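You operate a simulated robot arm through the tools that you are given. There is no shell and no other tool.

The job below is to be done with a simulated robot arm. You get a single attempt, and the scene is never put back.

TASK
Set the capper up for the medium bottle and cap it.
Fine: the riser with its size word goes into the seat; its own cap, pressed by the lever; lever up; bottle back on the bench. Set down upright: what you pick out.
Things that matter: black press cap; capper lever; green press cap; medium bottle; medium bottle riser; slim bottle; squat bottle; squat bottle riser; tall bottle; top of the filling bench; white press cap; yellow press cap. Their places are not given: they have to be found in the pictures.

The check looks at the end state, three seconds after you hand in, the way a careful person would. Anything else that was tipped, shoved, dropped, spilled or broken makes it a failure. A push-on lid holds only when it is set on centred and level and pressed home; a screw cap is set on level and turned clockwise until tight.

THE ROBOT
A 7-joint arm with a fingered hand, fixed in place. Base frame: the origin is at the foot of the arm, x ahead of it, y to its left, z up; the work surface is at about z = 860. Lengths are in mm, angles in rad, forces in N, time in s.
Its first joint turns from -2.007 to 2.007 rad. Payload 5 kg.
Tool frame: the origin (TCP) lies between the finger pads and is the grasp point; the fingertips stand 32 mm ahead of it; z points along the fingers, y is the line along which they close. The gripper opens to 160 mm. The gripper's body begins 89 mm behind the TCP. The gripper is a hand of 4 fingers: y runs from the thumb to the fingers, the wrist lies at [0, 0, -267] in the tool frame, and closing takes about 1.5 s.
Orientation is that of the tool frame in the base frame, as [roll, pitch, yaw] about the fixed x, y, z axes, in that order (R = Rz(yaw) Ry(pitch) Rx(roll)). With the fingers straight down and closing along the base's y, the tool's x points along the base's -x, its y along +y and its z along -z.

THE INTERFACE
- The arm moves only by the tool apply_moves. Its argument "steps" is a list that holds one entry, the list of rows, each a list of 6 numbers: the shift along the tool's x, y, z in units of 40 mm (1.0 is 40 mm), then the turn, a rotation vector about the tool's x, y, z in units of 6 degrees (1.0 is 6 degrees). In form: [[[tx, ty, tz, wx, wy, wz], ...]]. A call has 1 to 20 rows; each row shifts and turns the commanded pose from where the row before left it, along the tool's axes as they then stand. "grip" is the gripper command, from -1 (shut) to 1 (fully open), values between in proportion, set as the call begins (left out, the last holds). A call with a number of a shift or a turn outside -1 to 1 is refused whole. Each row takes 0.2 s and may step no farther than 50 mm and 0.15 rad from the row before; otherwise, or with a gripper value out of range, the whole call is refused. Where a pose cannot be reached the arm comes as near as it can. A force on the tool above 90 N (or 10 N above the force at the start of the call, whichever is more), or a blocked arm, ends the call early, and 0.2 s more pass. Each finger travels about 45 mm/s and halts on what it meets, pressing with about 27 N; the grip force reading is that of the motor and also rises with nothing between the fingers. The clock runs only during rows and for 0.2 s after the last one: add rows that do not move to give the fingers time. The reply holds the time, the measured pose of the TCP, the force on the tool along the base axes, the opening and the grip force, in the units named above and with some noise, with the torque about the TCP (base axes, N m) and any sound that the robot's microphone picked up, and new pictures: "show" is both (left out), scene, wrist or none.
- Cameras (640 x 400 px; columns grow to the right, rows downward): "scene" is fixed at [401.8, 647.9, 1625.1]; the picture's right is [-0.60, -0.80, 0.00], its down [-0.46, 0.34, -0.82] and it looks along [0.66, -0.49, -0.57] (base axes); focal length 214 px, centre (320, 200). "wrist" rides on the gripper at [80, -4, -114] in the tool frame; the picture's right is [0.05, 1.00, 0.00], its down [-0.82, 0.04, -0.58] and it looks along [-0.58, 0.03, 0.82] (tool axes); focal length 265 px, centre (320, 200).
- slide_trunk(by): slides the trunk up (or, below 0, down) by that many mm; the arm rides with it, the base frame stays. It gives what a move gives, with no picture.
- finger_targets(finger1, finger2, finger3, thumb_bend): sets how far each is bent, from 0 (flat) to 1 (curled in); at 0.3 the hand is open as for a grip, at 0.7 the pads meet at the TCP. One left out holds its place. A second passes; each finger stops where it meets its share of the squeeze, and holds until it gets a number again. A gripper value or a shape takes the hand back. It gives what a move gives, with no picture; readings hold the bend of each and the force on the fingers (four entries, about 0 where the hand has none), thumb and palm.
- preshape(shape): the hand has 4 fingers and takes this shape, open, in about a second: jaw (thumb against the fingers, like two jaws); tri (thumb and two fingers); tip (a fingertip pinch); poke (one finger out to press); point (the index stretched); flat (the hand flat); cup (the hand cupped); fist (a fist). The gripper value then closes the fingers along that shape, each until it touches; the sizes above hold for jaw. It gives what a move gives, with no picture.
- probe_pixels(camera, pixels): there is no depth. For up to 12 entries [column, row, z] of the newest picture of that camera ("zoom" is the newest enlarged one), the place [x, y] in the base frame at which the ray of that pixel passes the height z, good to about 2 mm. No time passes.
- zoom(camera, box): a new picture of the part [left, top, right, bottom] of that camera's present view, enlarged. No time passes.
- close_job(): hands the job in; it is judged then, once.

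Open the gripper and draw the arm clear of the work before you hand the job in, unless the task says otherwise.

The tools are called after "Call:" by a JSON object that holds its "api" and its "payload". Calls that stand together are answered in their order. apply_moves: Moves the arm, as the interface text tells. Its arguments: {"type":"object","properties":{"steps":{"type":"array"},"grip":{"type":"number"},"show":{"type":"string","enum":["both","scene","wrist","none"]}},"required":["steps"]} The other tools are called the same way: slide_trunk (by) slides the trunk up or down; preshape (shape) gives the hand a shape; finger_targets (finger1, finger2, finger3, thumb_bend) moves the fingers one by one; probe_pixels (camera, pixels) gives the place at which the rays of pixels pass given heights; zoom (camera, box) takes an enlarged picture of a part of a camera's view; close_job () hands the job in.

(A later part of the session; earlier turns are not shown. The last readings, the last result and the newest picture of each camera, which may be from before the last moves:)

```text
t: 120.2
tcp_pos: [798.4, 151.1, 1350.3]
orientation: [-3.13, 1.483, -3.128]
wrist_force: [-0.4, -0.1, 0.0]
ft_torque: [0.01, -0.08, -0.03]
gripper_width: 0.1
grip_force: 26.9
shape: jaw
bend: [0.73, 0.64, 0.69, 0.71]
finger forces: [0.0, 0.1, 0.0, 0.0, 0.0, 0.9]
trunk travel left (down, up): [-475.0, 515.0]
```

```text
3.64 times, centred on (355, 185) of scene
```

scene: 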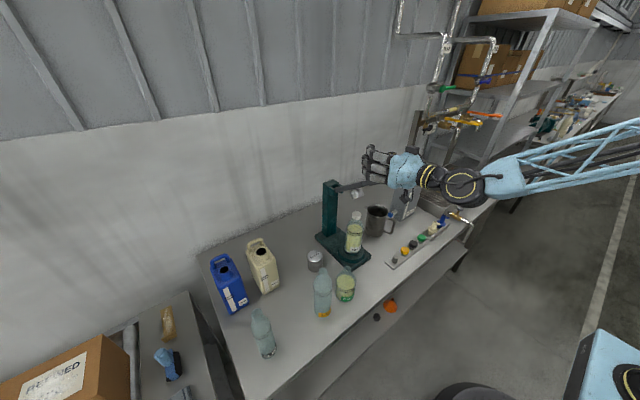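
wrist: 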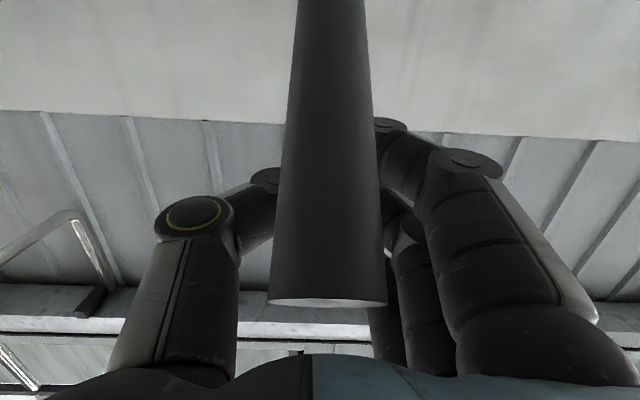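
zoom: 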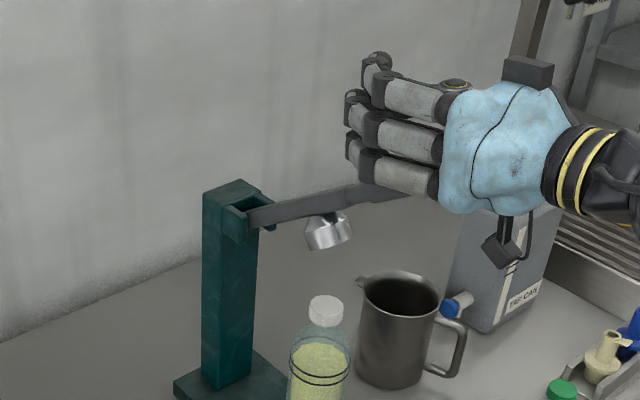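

The palm feels only 0.9 N and the lever hardly moves, so friction nearly holds it. I back off 25 mm and see whether it stays.

Call:
{"api": "apply_moves", "payload": {"steps": [[[0.05, 0, -0.6, 0, 0, 0], [0, 0, 0, 0, 0, 0], [0, 0, 0, 0, 0, 0]]]}}

Call:
{"api": "zoom", "payload": {"camera": "scene", "box": [310, 130, 400, 240]}}

```text
t: 121.0
tcp_pos: [775.9, 150.2, 1348.2]
orientation: [-3.132, 1.482, -3.131]
wrist_force: [0.4, 2.0, 0.1]
ft_torque: [0.02, -0.01, 0.0]
gripper_width: 0.0
grip_force: 26.9
shape: jaw
bend: [0.73, 0.64, 0.69, 0.71]
finger forces: [0.0, 0.0, 0.1, 0.0, 0.0, 0.1]
trunk travel left (down, up): [-475.0, 515.0]
```

scene: 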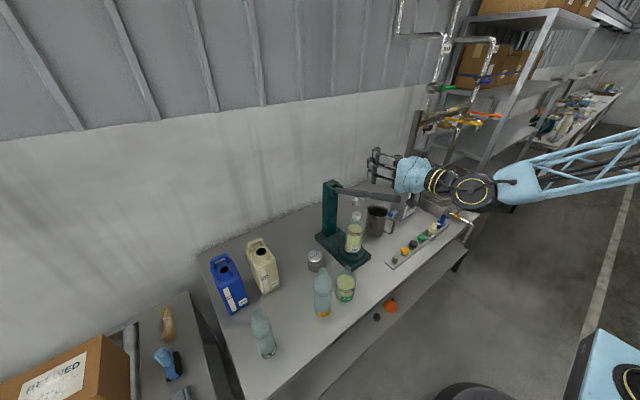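
wrist: 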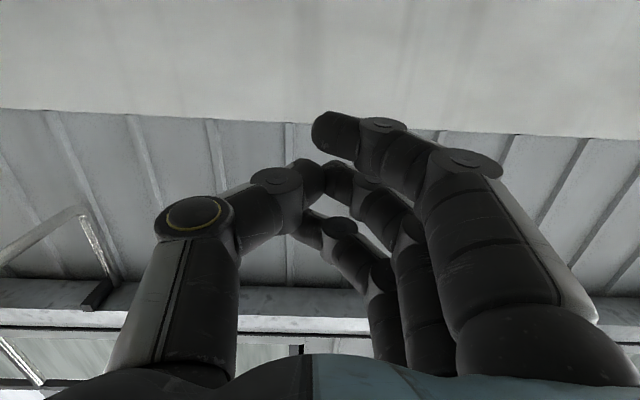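

```text
3.64 times, centred on (355, 185) of scene
```

zoom: 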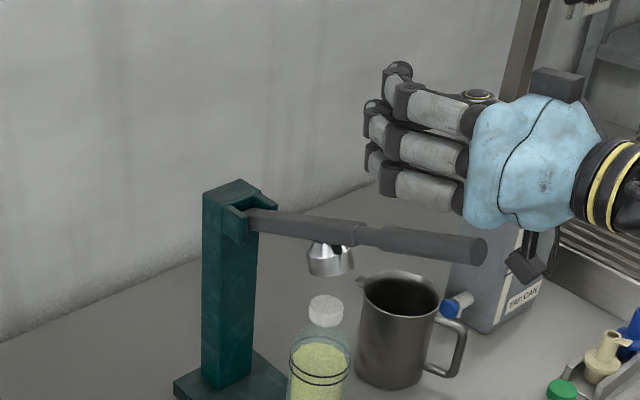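

The lever sinks slowly by itself, its pad descending toward the cap. I let it settle.

Call:
{"api": "apply_moves", "payload": {"steps": [[[0, 0, -0.3, 0, 0, 0], [0, 0, 0, 0, 0, 0], [0, 0, 0, 0, 0, 0], [0, 0, 0, 0, 0, 0], [0, 0, 0, 0, 0, 0], [0, 0, 0, 0, 0, 0], [0, 0, 0, 0, 0, 0]]]}}

Call:
{"api": "zoom", "payload": {"camera": "scene", "box": [310, 150, 400, 260]}}

```text
t: 122.6
tcp_pos: [765.0, 151.2, 1351.2]
orientation: [-3.131, 1.48, -3.13]
wrist_force: [-0.6, 0.5, -0.2]
ft_torque: [0.0, 0.01, -0.04]
gripper_width: 0.0
grip_force: 27.0
shape: jaw
bend: [0.73, 0.64, 0.69, 0.71]
finger forces: [0.0, 0.0, 0.0, 0.0, 0.1, 0.0]
trunk travel left (down, up): [-475.0, 515.0]
```

scene: 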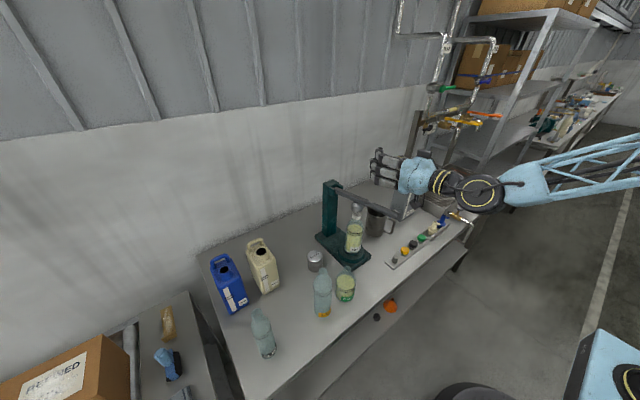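
wrist: 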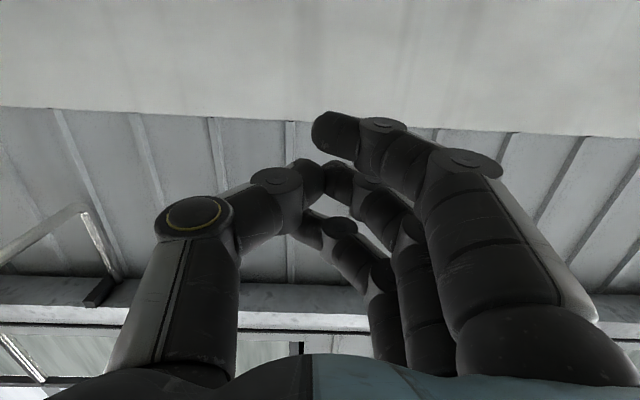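

```text
3.64 times, centred on (355, 205) of scene
```

zoom: 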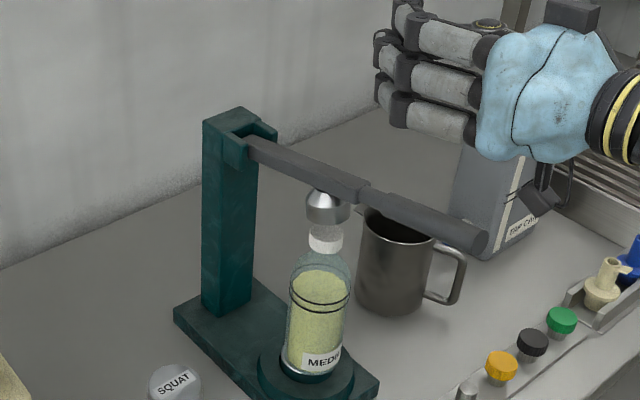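

The lever now rests on the cap with its pad. I enlarge pad, cap and handle tip.

Call:
{"api": "zoom", "payload": {"camera": "scene", "box": [340, 190, 375, 225]}}

Call:
{"api": "probe_pixels", "payload": {"camera": "scene", "pixels": [[398, 216, 1120], [398, 216, 1140], [398, 216, 1160], [398, 216, 1180], [368, 201, 1140], [368, 201, 1160], [368, 201, 1180], [356.5, 207, 1120], [356.5, 207, 1140], [356.5, 207, 1160]]}}

```text
11.43 times, centred on (358, 208) of scene
```

zoom: 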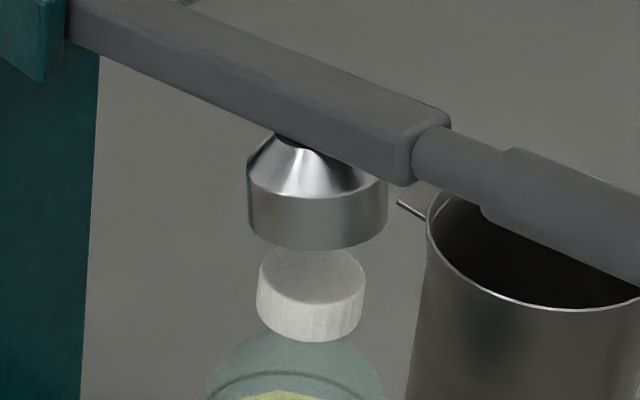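

```text
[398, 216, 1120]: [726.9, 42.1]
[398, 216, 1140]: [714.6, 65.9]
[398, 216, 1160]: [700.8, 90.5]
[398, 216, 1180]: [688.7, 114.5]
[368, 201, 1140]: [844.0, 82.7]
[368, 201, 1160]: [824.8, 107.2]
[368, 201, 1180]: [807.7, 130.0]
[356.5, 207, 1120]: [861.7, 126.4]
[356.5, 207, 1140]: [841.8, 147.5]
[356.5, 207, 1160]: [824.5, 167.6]
```

The handle tip is near (670,150,1210), still sinking slowly, with the pad about 20 mm above the cap and well aligned. I turn the hand to point straight down above the handle, to press it with the palm while thumb and fingers straddle it.

Call:
{"api": "apply_moves", "payload": {"steps": [[[0, 0, -0.7, 0, 1, 0], [0, 0, -0.6, 0, 1, 0], [0, 0, 0, 0, 1, 0], [0, 0, 0, 0, 1, 0], [0, 0, 0, 0, 1, 0], [0, 0, 0, 0, 1, 0], [0, 0, 0, 0, 1, 0], [0, 0, 0, 0, 1, 0], [0, 0, 0, 0, 1, 0], [0, 0, 0, 0, 1, 0], [0, 0, 0, 0, 1, 0], [0, 0, 0, 0, 1, 0], [0, 0, 0, 0, 1, 0], [0, 0, 0, 0, 1, 0], [0, 0, 0, 0, 0, 0]]], "grip": 0.3}}

Call:
{"api": "zoom", "payload": {"camera": "scene", "box": [330, 170, 410, 250]}}

```text
t: 125.8
tcp_pos: [713.5, 150.8, 1358.9]
orientation: [-3.141, 0.016, -3.138]
wrist_force: [0.0, 0.9, 0.2]
ft_torque: [-0.01, 0.0, 0.0]
gripper_width: 103.9
grip_force: 0.1
shape: jaw
bend: [0.7, 0.69, 0.69, 0.67]
finger forces: [0.0, 0.1, 0.1, 0.0, 0.1, 0.1]
trunk travel left (down, up): [-475.0, 515.0]
```

scene: 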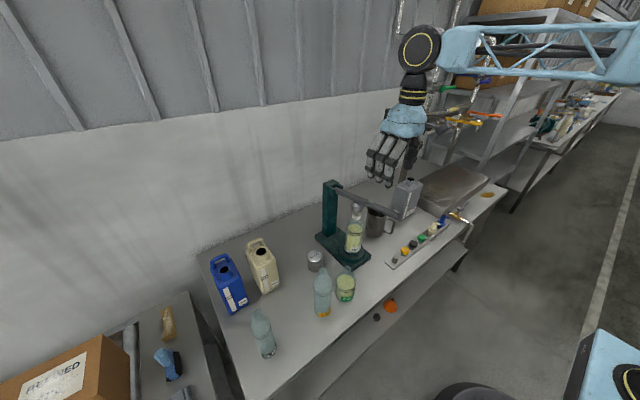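
wrist: 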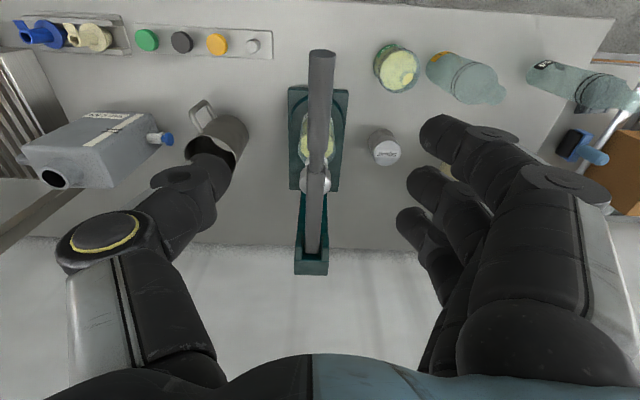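

```text
5.00 times, centred on (370, 210) of scene
```

zoom: 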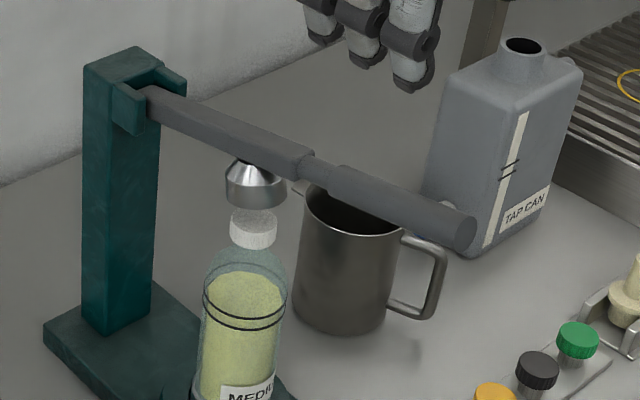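

The lever seems to have stopped. I enlarge the pad and cap once more.

Call:
{"api": "zoom", "payload": {"camera": "scene", "box": [345, 195, 370, 220]}}

Call:
{"api": "probe_pixels", "payload": {"camera": "scene", "pixels": [[399.3, 215.5, 1200], [399.3, 215.5, 1210], [399.3, 215.5, 1220], [357.7, 208.5, 1110], [357.7, 208.5, 1120], [357.7, 208.5, 1130], [357.7, 208.5, 1140], [358, 213.5, 1110], [358, 213.5, 1115], [358, 213.5, 1120]]}}

```text
16.00 times, centred on (358, 208) of scene
```

zoom: 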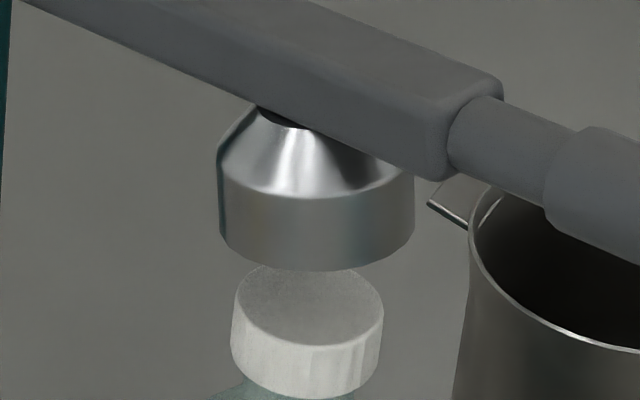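

```text
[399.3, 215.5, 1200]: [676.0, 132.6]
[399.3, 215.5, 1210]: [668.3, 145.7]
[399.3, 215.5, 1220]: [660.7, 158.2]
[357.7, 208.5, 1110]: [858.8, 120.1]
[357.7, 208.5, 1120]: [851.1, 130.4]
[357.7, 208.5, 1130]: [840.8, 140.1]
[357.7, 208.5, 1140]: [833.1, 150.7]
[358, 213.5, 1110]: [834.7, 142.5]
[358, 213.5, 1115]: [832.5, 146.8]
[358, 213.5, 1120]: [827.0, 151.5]
```

The pad still hovers about 12–15 mm above the cap. I lower the open hand straddling the handle until the palm is just above it.

Call:
{"api": "apply_moves", "payload": {"steps": [[[0.25, 0, 1, 0, 0, 0], [0, 0, 1, 0, 0, 0], [0, 0, 1, 0, 0, 0], [0, 0, 1, 0, 0, 0], [0, 0, 1, 0, 0, 0], [0, 0, 0.5, 0, 0, 0], [0, 0, 0, 0, 0, 0], [0, 0, 0, 0, 0, 0]]]}}

Call:
{"api": "zoom", "payload": {"camera": "scene", "box": [330, 150, 420, 260]}}

```text
t: 127.6
tcp_pos: [708.1, 150.1, 1136.7]
orientation: [-3.139, 0.016, -3.14]
wrist_force: [-0.8, 0.0, 0.5]
ft_torque: [0.04, -0.01, 0.0]
gripper_width: 103.9
grip_force: 0.1
shape: jaw
bend: [0.7, 0.69, 0.69, 0.67]
finger forces: [0.0, 0.0, 0.0, 0.0, 0.0, 0.0]
trunk travel left (down, up): [-475.0, 515.0]
```

scene: 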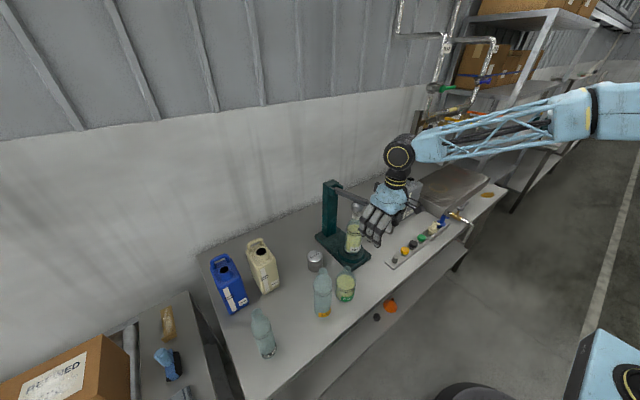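
wrist: 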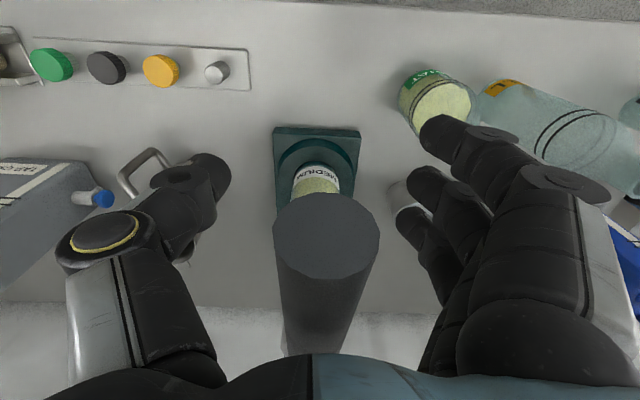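

```text
3.64 times, centred on (375, 205) of scene
```

zoom: 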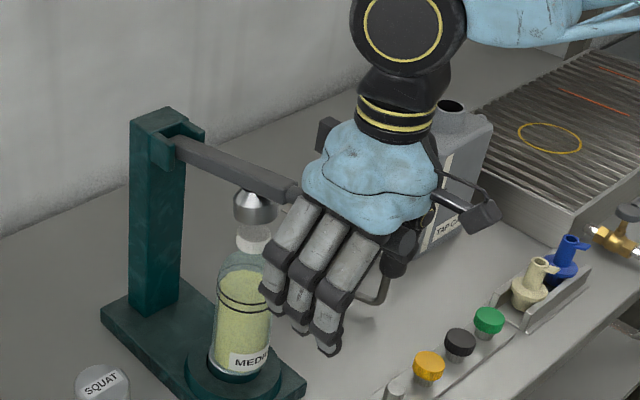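

The handle runs between thumb and fingers, the palm about 15 mm above it. I press down in small steps, watching force and sound.

Call:
{"api": "apply_moves", "payload": {"steps": [[[0, 0, 0.3, 0, 0, 0], [0, 0, 0.3, 0, 0, 0], [0, 0, 0, 0, 0, 0]]], "show": "none"}}

Call:
{"api": "apply_moves", "payload": {"steps": [[[0, 0, 0.2, 0, 0, 0], [0, 0, 0.2, 0, 0, 0], [0, 0, 0, 0, 0, 0]]], "show": "none"}}

Call:
{"api": "zoom", "payload": {"camera": "scene", "box": [340, 180, 390, 250]}}

```text
t: 128.4
tcp_pos: [707.6, 150.8, 1114.2]
orientation: [-3.141, 0.018, -3.138]
wrist_force: [0.4, 0.5, -0.1]
ft_torque: [0.03, -0.04, -0.04]
gripper_width: 103.9
grip_force: 0.1
shape: jaw
bend: [0.7, 0.69, 0.69, 0.67]
finger forces: [0.0, 0.0, 0.0, 0.0, 0.0, 0.0]
trunk travel left (down, up): [-475.0, 515.0]
```

```text
t: 129.2
tcp_pos: [706.8, 148.5, 1098.2]
orientation: [-3.141, 0.016, -3.141]
wrist_force: [-0.5, -0.5, -0.9]
ft_torque: [-0.01, -0.01, 0.0]
gripper_width: 104.0
grip_force: 0.0
shape: jaw
bend: [0.7, 0.69, 0.69, 0.67]
finger forces: [0.0, 0.1, 0.0, 0.1, 0.0, 0.0]
trunk travel left (down, up): [-475.0, 515.0]
```

```text
5.71 times, centred on (365, 215) of scene
```

zoom: 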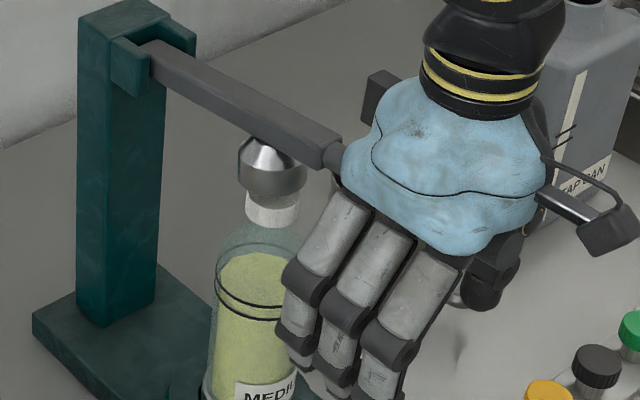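

The pad is now almost on the cap. I continue in 6 mm steps.

Call:
{"api": "apply_moves", "payload": {"steps": [[[0, 0, 0.15, 0, 0, 0], [0, 0, 0, 0, 0, 0]]], "show": "none"}}

Call:
{"api": "apply_moves", "payload": {"steps": [[[0, 0, 0.15, 0, 0, 0], [0, 0, 0, 0, 0, 0]]], "show": "none"}}

Call:
{"api": "zoom", "payload": {"camera": "scene", "box": [345, 190, 375, 225]}}

```text
t: 129.8
tcp_pos: [707.4, 149.0, 1091.1]
orientation: [-3.14, 0.016, -3.14]
wrist_force: [-0.4, 0.8, -0.8]
ft_torque: [0.0, 0.0, 0.03]
gripper_width: 104.0
grip_force: 0.1
shape: jaw
bend: [0.7, 0.69, 0.69, 0.67]
finger forces: [0.0, 0.0, 0.0, 0.0, 0.0, 0.0]
trunk travel left (down, up): [-475.0, 515.0]
```

```text
t: 130.4
tcp_pos: [706.8, 148.5, 1086.6]
orientation: [-3.139, 0.017, -3.14]
wrist_force: [-0.5, 0.4, 0.1]
ft_torque: [0.02, -0.01, 0.04]
gripper_width: 104.2
grip_force: 0.1
shape: jaw
bend: [0.7, 0.69, 0.69, 0.67]
finger forces: [0.0, 0.0, 0.1, 0.1, 0.0, 0.1]
trunk travel left (down, up): [-475.0, 515.0]
```

```text
11.43 times, centred on (360, 208) of scene
```

zoom: 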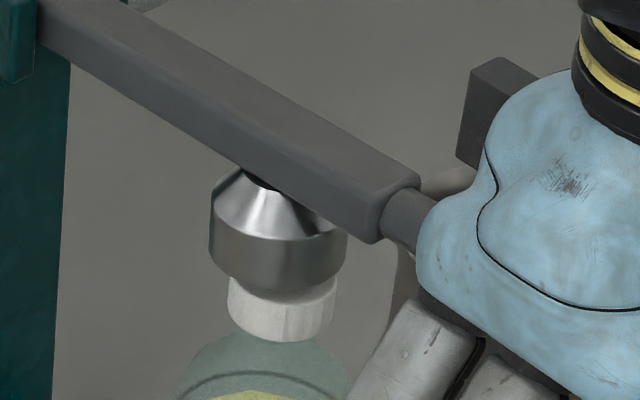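

The pad now covers the cap top but there's no force yet at the palm. I keep going down in small steps.

Call:
{"api": "apply_moves", "payload": {"steps": [[[0, 0, 0.15, 0, 0, 0], [0, 0, 0, 0, 0, 0]]], "show": "none"}}

Call:
{"api": "apply_moves", "payload": {"steps": [[[0, 0, 0.15, 0, 0, 0], [0, 0, 0, 0, 0, 0]]], "show": "none"}}

Call:
{"api": "apply_moves", "payload": {"steps": [[[0, 0, 0.15, 0, 0, 0], [0, 0, 0, 0, 0, 0]]]}}

Call:
{"api": "zoom", "payload": {"camera": "scene", "box": [345, 190, 375, 225]}}

```text
t: 131.0
tcp_pos: [707.4, 149.0, 1079.8]
orientation: [-3.139, 0.015, -3.14]
wrist_force: [0.0, 0.2, 0.6]
ft_torque: [-0.01, 0.01, 0.02]
gripper_width: 104.1
grip_force: 0.1
shape: jaw
bend: [0.7, 0.69, 0.69, 0.67]
finger forces: [0.0, 0.0, 0.0, 0.1, 0.0, 0.0]
trunk travel left (down, up): [-475.0, 515.0]
```

```text
t: 131.6
tcp_pos: [708.2, 148.2, 1074.1]
orientation: [-3.14, 0.015, -3.139]
wrist_force: [-0.8, 0.3, 0.2]
ft_torque: [0.01, 0.0, 0.0]
gripper_width: 104.1
grip_force: 0.1
shape: jaw
bend: [0.7, 0.69, 0.69, 0.67]
finger forces: [0.0, 0.0, 0.0, 0.0, 0.1, 0.1]
trunk travel left (down, up): [-475.0, 515.0]
```

```text
t: 132.2
tcp_pos: [707.2, 149.4, 1069.3]
orientation: [-3.141, 0.017, -3.14]
wrist_force: [3.7, -1.6, 13.9]
ft_torque: [0.24, 0.8, 0.07]
gripper_width: 103.9
grip_force: 0.0
shape: jaw
bend: [0.7, 0.69, 0.69, 0.67]
finger forces: [0.1, 0.0, 0.0, 0.0, 0.0, 14.2]
trunk travel left (down, up): [-475.0, 515.0]
heard: snap
```

scene: 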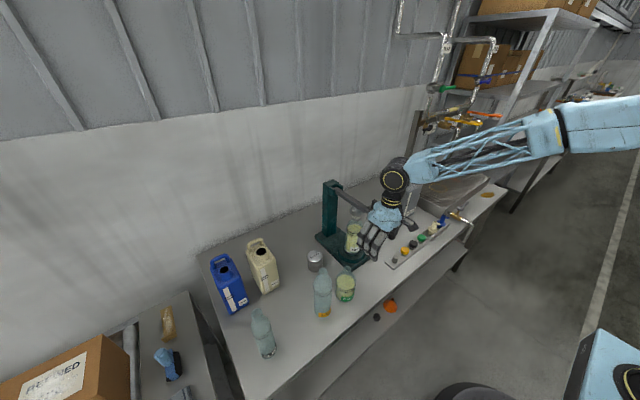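
wrist: 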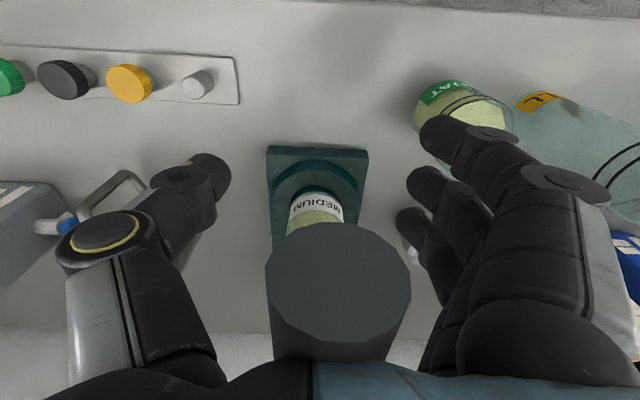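

```text
11.43 times, centred on (360, 208) of scene
```

zoom: 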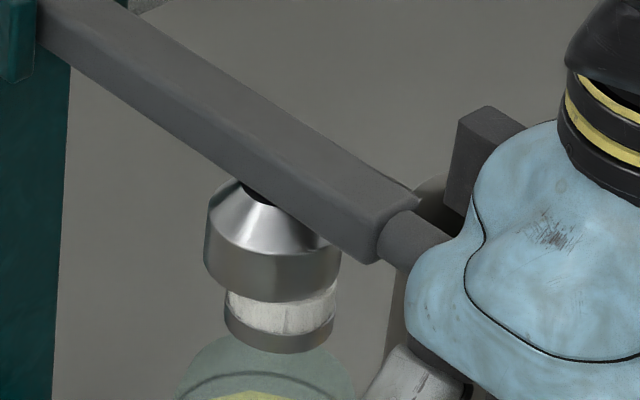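

A snap was heard at 14 N on the palm: the cap popped home. I press a few millimetres more to make sure it is fully seated.

Call:
{"api": "apply_moves", "payload": {"steps": [[[0, 0, 0.06, 0, 0, 0], [0, 0, 0, 0, 0, 0]]], "show": "none"}}

Call:
{"api": "apply_moves", "payload": {"steps": [[[0, 0, 0.06, 0, 0, 0], [0, 0, 0, 0, 0, 0]]], "show": "none"}}

Call:
{"api": "zoom", "payload": {"camera": "scene", "box": [345, 190, 375, 225]}}

```text
t: 132.8
tcp_pos: [706.8, 149.2, 1068.8]
orientation: [-3.14, 0.022, -3.139]
wrist_force: [8.7, -0.4, 35.3]
ft_torque: [0.09, 1.95, 0.07]
gripper_width: 103.8
grip_force: 0.0
shape: jaw
bend: [0.7, 0.69, 0.69, 0.67]
finger forces: [0.0, 0.0, 0.1, 0.0, 0.0, 34.9]
trunk travel left (down, up): [-475.0, 515.0]
```

```text
t: 133.4
tcp_pos: [708.2, 150.0, 1068.0]
orientation: [3.141, 0.023, -3.141]
wrist_force: [18.8, 0.1, 62.9]
ft_torque: [-0.05, 3.86, -0.02]
gripper_width: 103.8
grip_force: 0.1
shape: jaw
bend: [0.7, 0.69, 0.69, 0.67]
finger forces: [0.0, 0.1, 0.1, 0.0, 0.0, 62.8]
trunk travel left (down, up): [-475.0, 515.0]
```

```text
11.43 times, centred on (360, 208) of scene
```

zoom: 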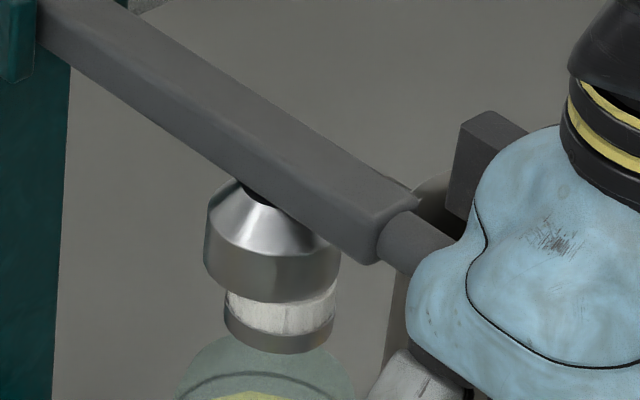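

It stops solidly at 63 N, so the cap is home. Now the lever must go up: I first raise the hand off the handle, move it aside to y≈280 with the hand closed.

Call:
{"api": "apply_moves", "payload": {"steps": [[[0, 0, -0.2, 0, 0, 0], [0, 0, -0.8, 0, 0, 0], [0, 0, -1, 0, 0, 0], [0, 0, -1, 0, 0, 0], [0, 0, -1, 0, 0, 0], [0, 0, -0.8, 0, 0, 0], [0, 1, 0, 0, 0, 0], [0, 1, 0, 0, 0, 0], [0, 1, 0, 0, 0, 0], [0, 0.3, 0, 0, 0, 0], [0, 0, 0, 0, 0, 0]]]}}

Call:
{"api": "zoom", "payload": {"camera": "scene", "box": [320, 170, 410, 270]}}

```text
t: 135.8
tcp_pos: [703.3, 284.3, 1255.4]
orientation: [-3.139, 0.016, -3.139]
wrist_force: [-0.3, -0.4, -0.1]
ft_torque: [0.01, -0.02, -0.02]
gripper_width: 103.7
grip_force: 0.0
shape: jaw
bend: [0.7, 0.69, 0.69, 0.67]
finger forces: [0.0, 0.1, 0.0, 0.0, 0.0, 0.0]
trunk travel left (down, up): [-475.0, 515.0]
```

scene: 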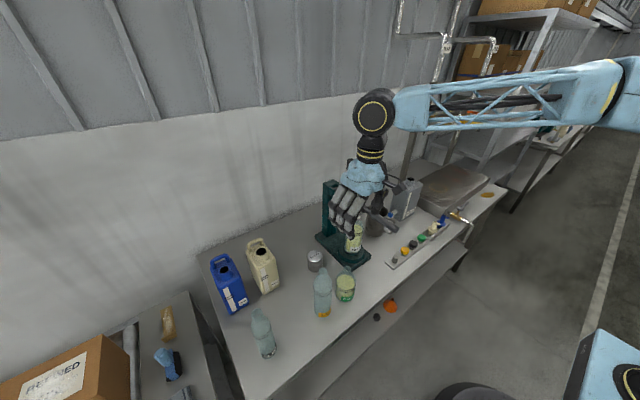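
wrist: 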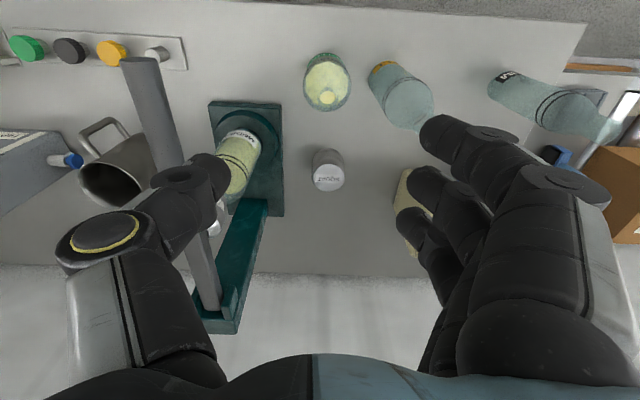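

```text
4.00 times, centred on (365, 220) of scene
```

zoom: 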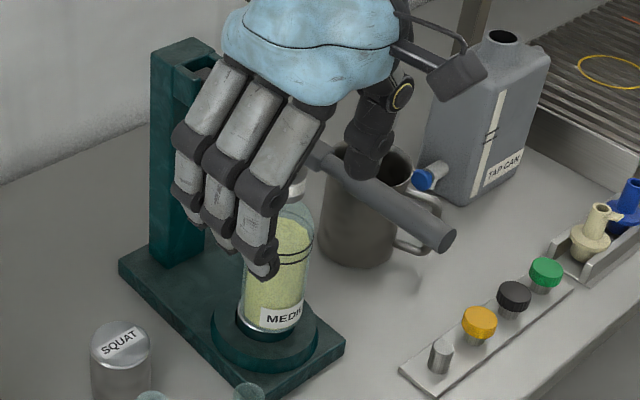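

The lever stays down on the capped bottle. At this side position I close the hand and turn it to point horizontally forward.

Call:
{"api": "apply_moves", "payload": {"steps": [[[0, 0, 0, 0, -0.99, 0], [0, 0, 0, 0, -0.99, 0], [0, 0, 0, 0, -0.99, 0], [0, 0, 0, 0, -0.99, 0], [0, 0, 0, 0, -0.99, 0], [0, 0, 0, 0, -0.99, 0], [0, 0, 0, 0, -0.99, 0], [0, 0, 0, 0, -0.99, 0], [0, 0, 0, 0, -0.99, 0], [0, 0, 0, 0, -0.99, 0], [0, 0, 0, 0, -0.99, 0], [0, 0, 0, 0, -0.99, 0], [0, 0, 0, 0, -0.99, 0], [0, 0, 0, 0, -0.99, 0], [0, 0, 0, 0, -0.99, 0], [0, 0, 0, 0, 0, 0]]], "grip": -1}}

Call:
{"api": "zoom", "payload": {"camera": "scene", "box": [320, 140, 440, 270]}}

```text
t: 139.2
tcp_pos: [704.8, 282.4, 1257.2]
orientation: [-0.344, 1.57, -0.341]
wrist_force: [-0.1, 0.0, -0.4]
ft_torque: [0.0, 0.0, 0.03]
gripper_width: 0.1
grip_force: 26.5
shape: jaw
bend: [0.69, 0.63, 0.69, 0.66]
finger forces: [0.0, 0.0, 0.0, 0.0, 0.1, 0.0]
trunk travel left (down, up): [-475.0, 515.0]
```

scene: 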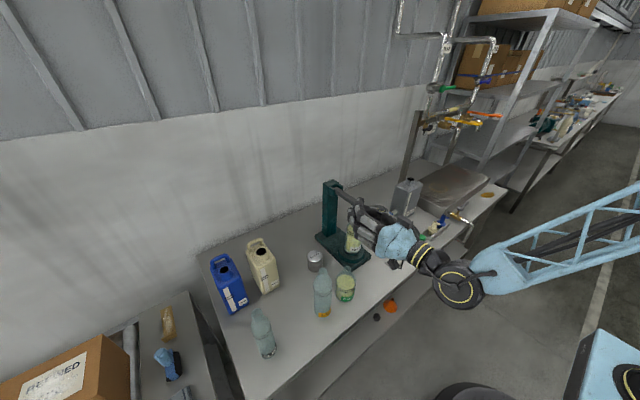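
wrist: 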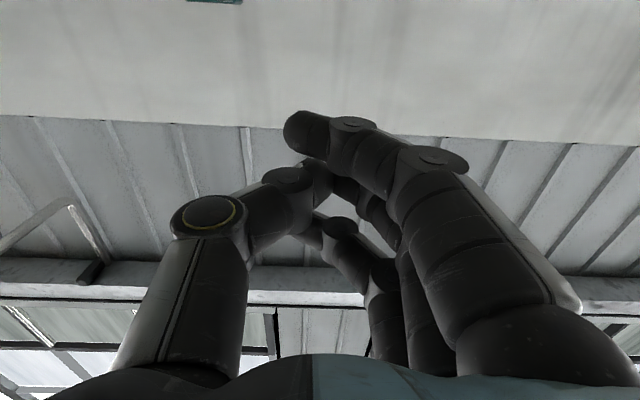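

```text
3.08 times, centred on (380, 205) of scene
```

zoom: 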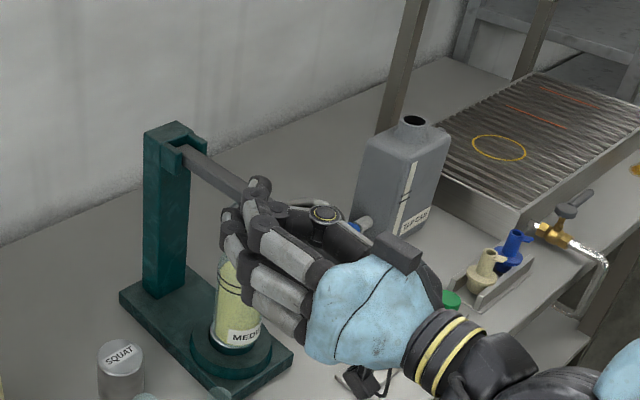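

The hand points forward, closed. I lower it beside the lever to z≈1088, so the finger tops will be below the handle's underside (z≈1133).

Call:
{"api": "apply_moves", "payload": {"steps": [[[0.7, 0, -0.5, 0, 0, 0], [0.9, 0, 0, 0, 0, 0], [0.9, 0, 0, 0, 0, 0], [0.9, 0, 0, 0, 0, 0], [0.83, 0, 0, 0, 0, 0], [0, 0, 0, 0, 0, 0], [0, 0, 0, 0, 0, 0]]]}}

Call:
{"api": "zoom", "payload": {"camera": "scene", "box": [320, 180, 420, 290]}}

```text
t: 140.8
tcp_pos: [685.9, 283.2, 1088.0]
orientation: [-0.755, 1.57, -0.754]
wrist_force: [-0.8, 1.2, 0.5]
ft_torque: [-0.03, 0.03, -0.01]
gripper_width: 0.0
grip_force: 27.0
shape: jaw
bend: [0.69, 0.63, 0.69, 0.66]
finger forces: [0.0, 0.0, 0.0, 0.0, 0.0, 0.1]
trunk travel left (down, up): [-475.0, 515.0]
```

scene: 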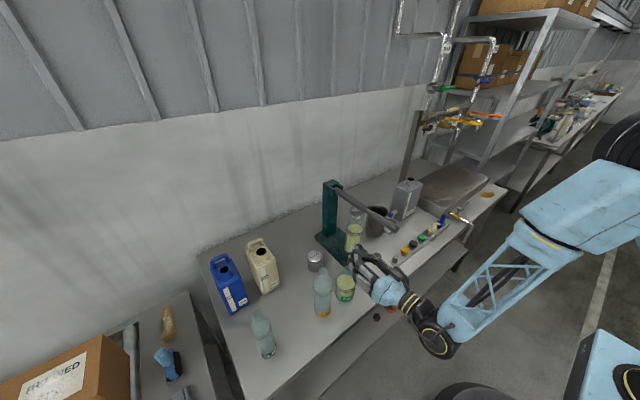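
wrist: 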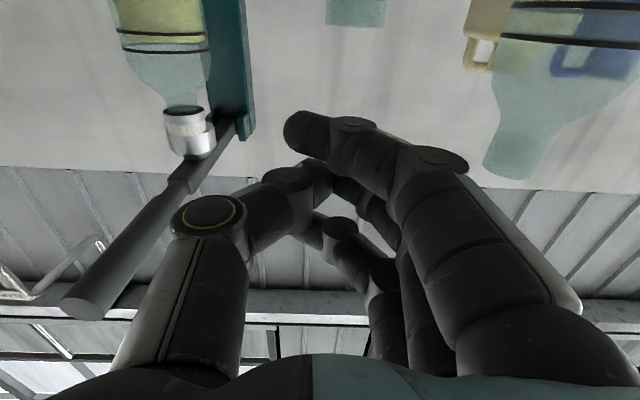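

```text
3.64 times, centred on (370, 235) of scene
```

zoom: 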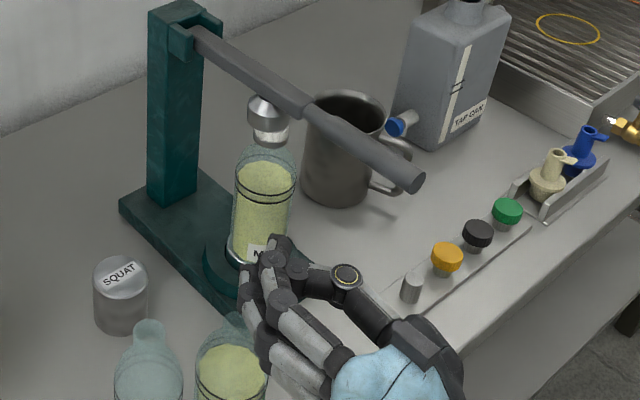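

The handle's tip is at about (661,150,1156), level. I slide the closed hand −y underneath the handle, with about 20 mm clearance.

Call:
{"api": "apply_moves", "payload": {"steps": [[[0, -0.8, 0, 0, 0, 0], [0, -0.8, 0, 0, 0, 0], [0, -0.8, 0, 0, 0, 0], [0, -0.8, 0, 0, 0, 0], [0, -0.13, 0, 0, 0, 0], [0, 0, 0, 0, 0, 0]]]}}

Call:
{"api": "zoom", "payload": {"camera": "scene", "box": [330, 170, 430, 270]}}

```text
t: 142.2
tcp_pos: [684.4, 151.4, 1087.3]
orientation: [-1.173, 1.569, -1.172]
wrist_force: [-1.0, 0.5, 0.2]
ft_torque: [-0.03, -0.02, -0.01]
gripper_width: 0.1
grip_force: 27.5
shape: jaw
bend: [0.69, 0.63, 0.69, 0.66]
finger forces: [0.0, 0.0, 0.0, 0.0, 0.1, 0.0]
trunk travel left (down, up): [-475.0, 515.0]
```

scene: 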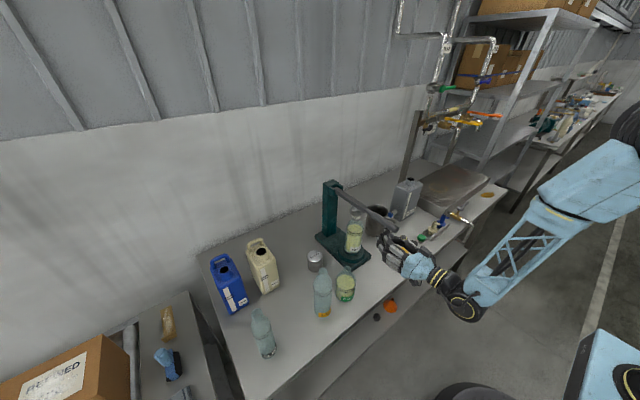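
wrist: 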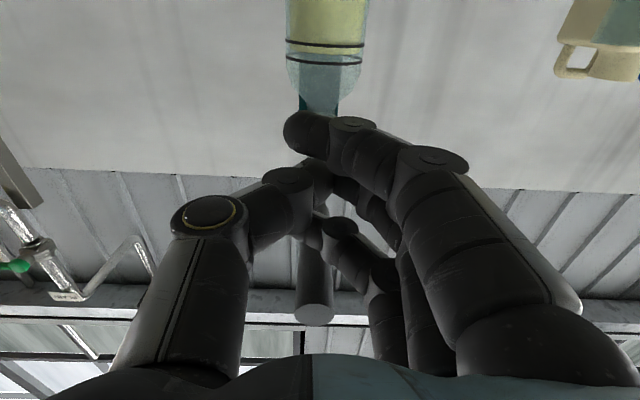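

```text
4.00 times, centred on (380, 220) of scene
```

zoom: 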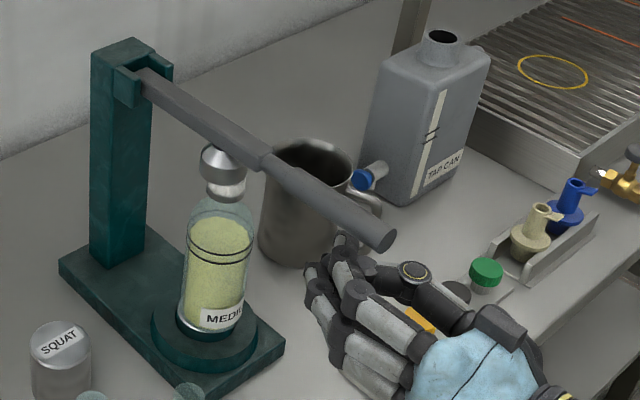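

The handle lies right above the closed fingers. I raise the hand gently to take its weight.

Call:
{"api": "apply_moves", "payload": {"steps": [[[-0.3, 0, 0, 0, 0, 0], [-0.2, 0, 0, 0, 0, 0], [-0.2, 0, 0, 0, 0, 0], [0, 0, 0, 0, 0, 0]]]}}

Call:
{"api": "zoom", "payload": {"camera": "scene", "box": [330, 170, 430, 270]}}

```text
t: 143.2
tcp_pos: [683.9, 151.2, 1113.6]
orientation: [-1.396, 1.57, -1.394]
wrist_force: [0.9, 0.8, -1.9]
ft_torque: [0.02, -0.02, 0.01]
gripper_width: 0.2
grip_force: 26.5
shape: jaw
bend: [0.69, 0.63, 0.69, 0.66]
finger forces: [0.1, 0.0, 1.3, 0.1, 0.0, 0.0]
trunk travel left (down, up): [-475.0, 515.0]
```

scene: 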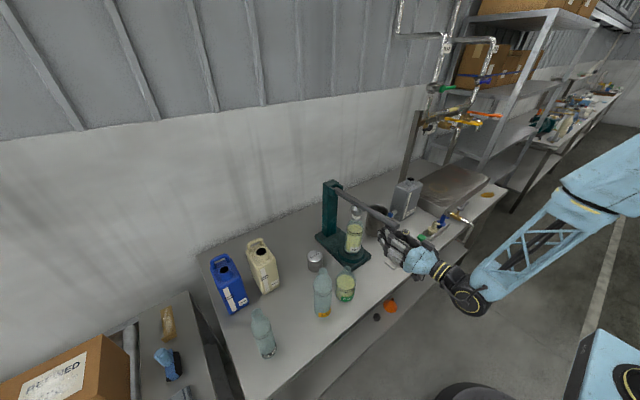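
wrist: 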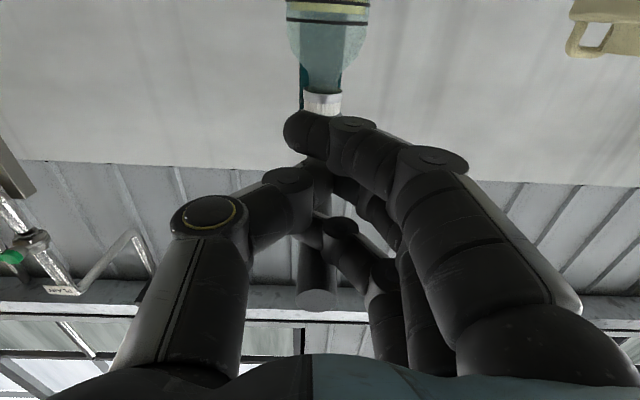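

```text
4.00 times, centred on (380, 220) of scene
```

zoom: 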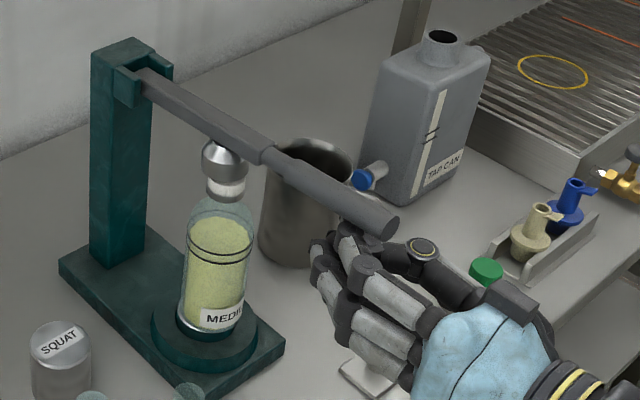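

Finger 3 now carries the lever (1.3 N). I lift it along its arc slowly, first to about 27°.

Call:
{"api": "apply_moves", "payload": {"steps": [[[-0.321, 0, 0.018, 0, 0, 0], [-0.321, 0, 0.018, 0, 0, 0], [-0.319, 0, 0.053, 0, 0, 0], [-0.319, 0, 0.053, 0, 0, 0], [-0.311, 0, 0.084, 0, 0, 0], [-0.311, 0, 0.084, 0, 0, 0], [-0.3, 0, 0.118, 0, 0, 0], [-0.3, 0, 0.118, 0, 0, 0], [0, 0, 0, 0, 0, 0]]]}}

Call:
{"api": "zoom", "payload": {"camera": "scene", "box": [320, 130, 430, 260]}}

```text
t: 145.2
tcp_pos: [706.0, 147.4, 1213.5]
orientation: [-0.853, 1.568, -0.853]
wrist_force: [0.3, -0.9, -0.3]
ft_torque: [-0.02, 0.0, 0.0]
gripper_width: 0.2
grip_force: 26.9
shape: jaw
bend: [0.69, 0.63, 0.69, 0.66]
finger forces: [0.1, 0.1, 1.0, 0.0, 0.0, 0.0]
trunk travel left (down, up): [-475.0, 515.0]
```

scene: 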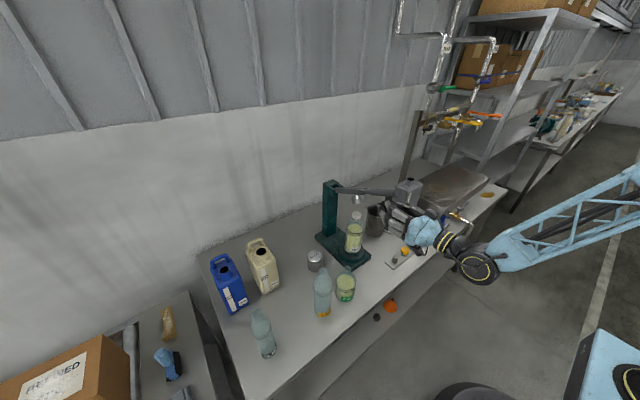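
wrist: 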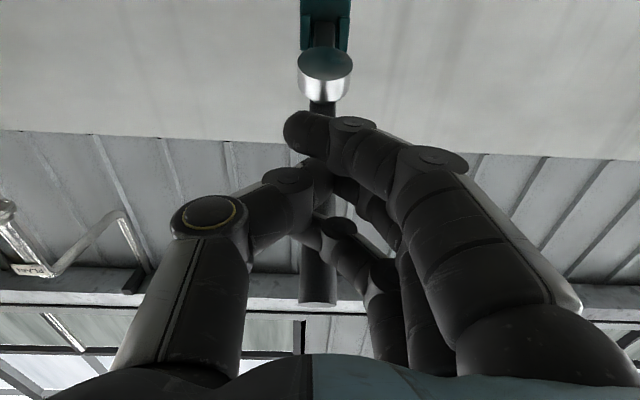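

```text
3.08 times, centred on (375, 195) of scene
```

zoom: 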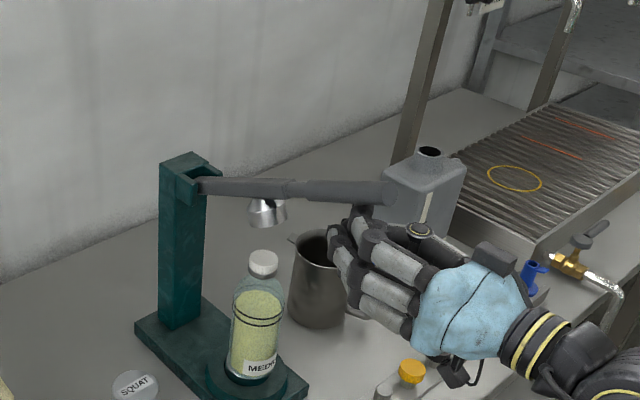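

The lever rises with the hand and the capped bottle stays put. I continue to about 57°.

Call:
{"api": "apply_moves", "payload": {"steps": [[[-0.286, 0, 0.148, 0, 0, 0], [-0.286, 0, 0.148, 0, 0, 0], [-0.27, 0, 0.175, 0, 0, 0], [-0.27, 0, 0.175, 0, 0, 0], [-0.249, 0, 0.205, 0, 0, 0], [-0.249, 0, 0.205, 0, 0, 0], [-0.228, 0, 0.229, 0, 0, 0], [-0.228, 0, 0.229, 0, 0, 0], [-0.2, 0, 0.25, 0, 0, 0], [-0.2, 0, 0.25, 0, 0, 0], [0, 0, 0, 0, 0, 0]]]}}

Call:
{"api": "zoom", "payload": {"camera": "scene", "box": [320, 110, 430, 240]}}

```text
t: 147.6
tcp_pos: [786.7, 146.3, 1312.9]
orientation: [-1.075, 1.568, -1.074]
wrist_force: [-1.5, -1.1, 0.2]
ft_torque: [0.07, 0.0, -0.01]
gripper_width: 0.1
grip_force: 27.2
shape: jaw
bend: [0.69, 0.63, 0.7, 0.66]
finger forces: [0.0, 0.0, 1.9, 0.0, 0.0, 0.0]
trunk travel left (down, up): [-475.0, 515.0]
```

scene: 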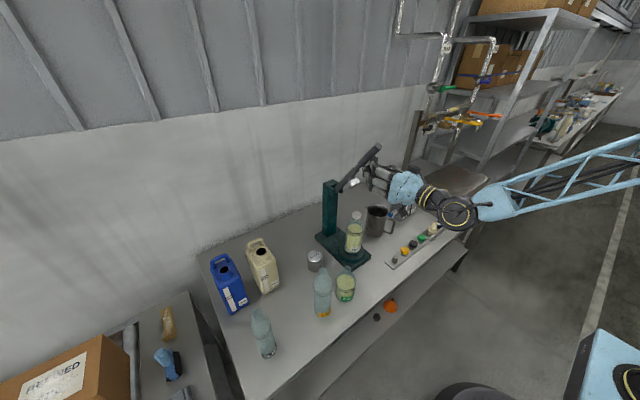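
wrist: 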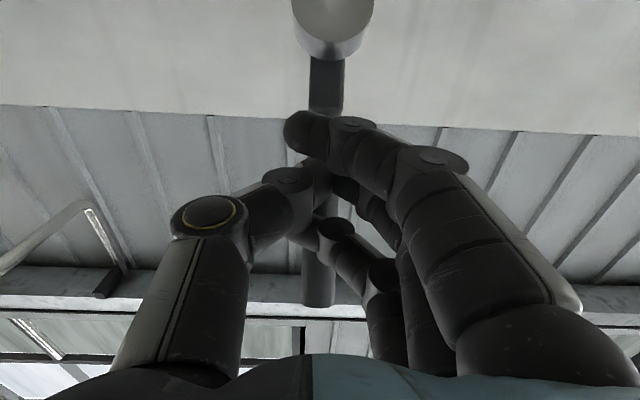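

```text
3.08 times, centred on (375, 175) of scene
```

zoom: 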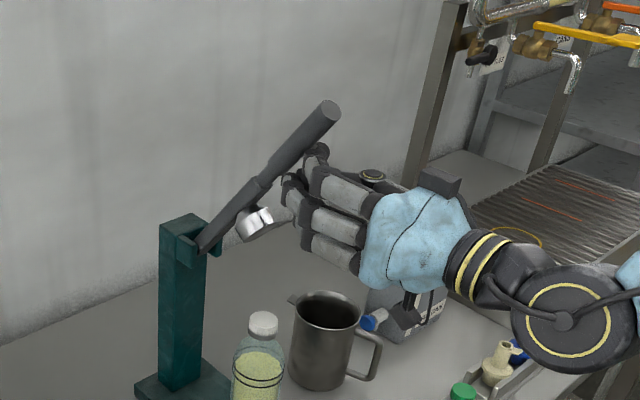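

The lever is at about 57°. I continue to its upright rest position.

Call:
{"api": "apply_moves", "payload": {"steps": [[[-0.175, 0, 0.271, 0, 0, 0], [-0.175, 0, 0.271, 0, 0, 0], [-0.145, 0, 0.288, 0, 0, 0], [-0.145, 0, 0.288, 0, 0, 0], [-0.114, 0, 0.3, 0, 0, 0], [-0.114, 0, 0.3, 0, 0, 0], [0, 0, 0, 0, 0, 0]]]}}

Call:
{"api": "zoom", "payload": {"camera": "scene", "box": [310, 100, 420, 230]}}

```text
t: 149.2
tcp_pos: [856.3, 148.5, 1347.9]
orientation: [-0.848, 1.568, -0.846]
wrist_force: [0.1, 0.1, 0.1]
ft_torque: [0.02, 0.01, -0.01]
gripper_width: 0.0
grip_force: 27.0
shape: jaw
bend: [0.69, 0.63, 0.69, 0.67]
finger forces: [0.0, 0.0, 0.0, 0.0, 0.0, 0.1]
trunk travel left (down, up): [-475.0, 515.0]
```

scene: 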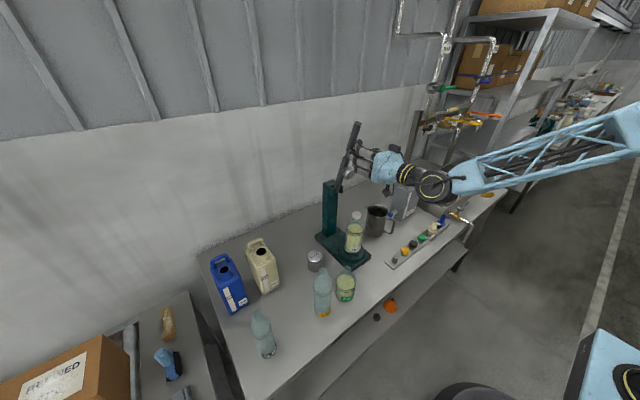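
wrist: 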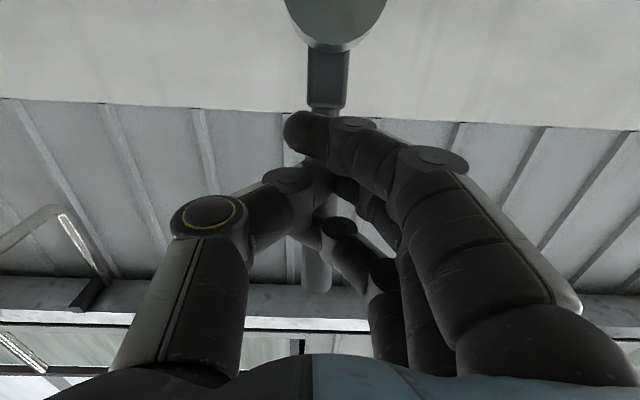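

```text
3.08 times, centred on (365, 165) of scene
```

zoom: 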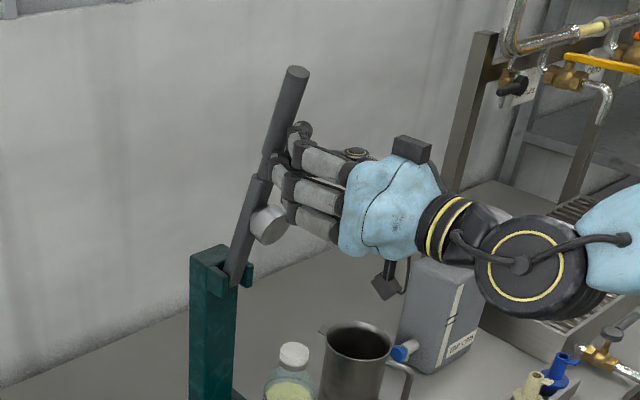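

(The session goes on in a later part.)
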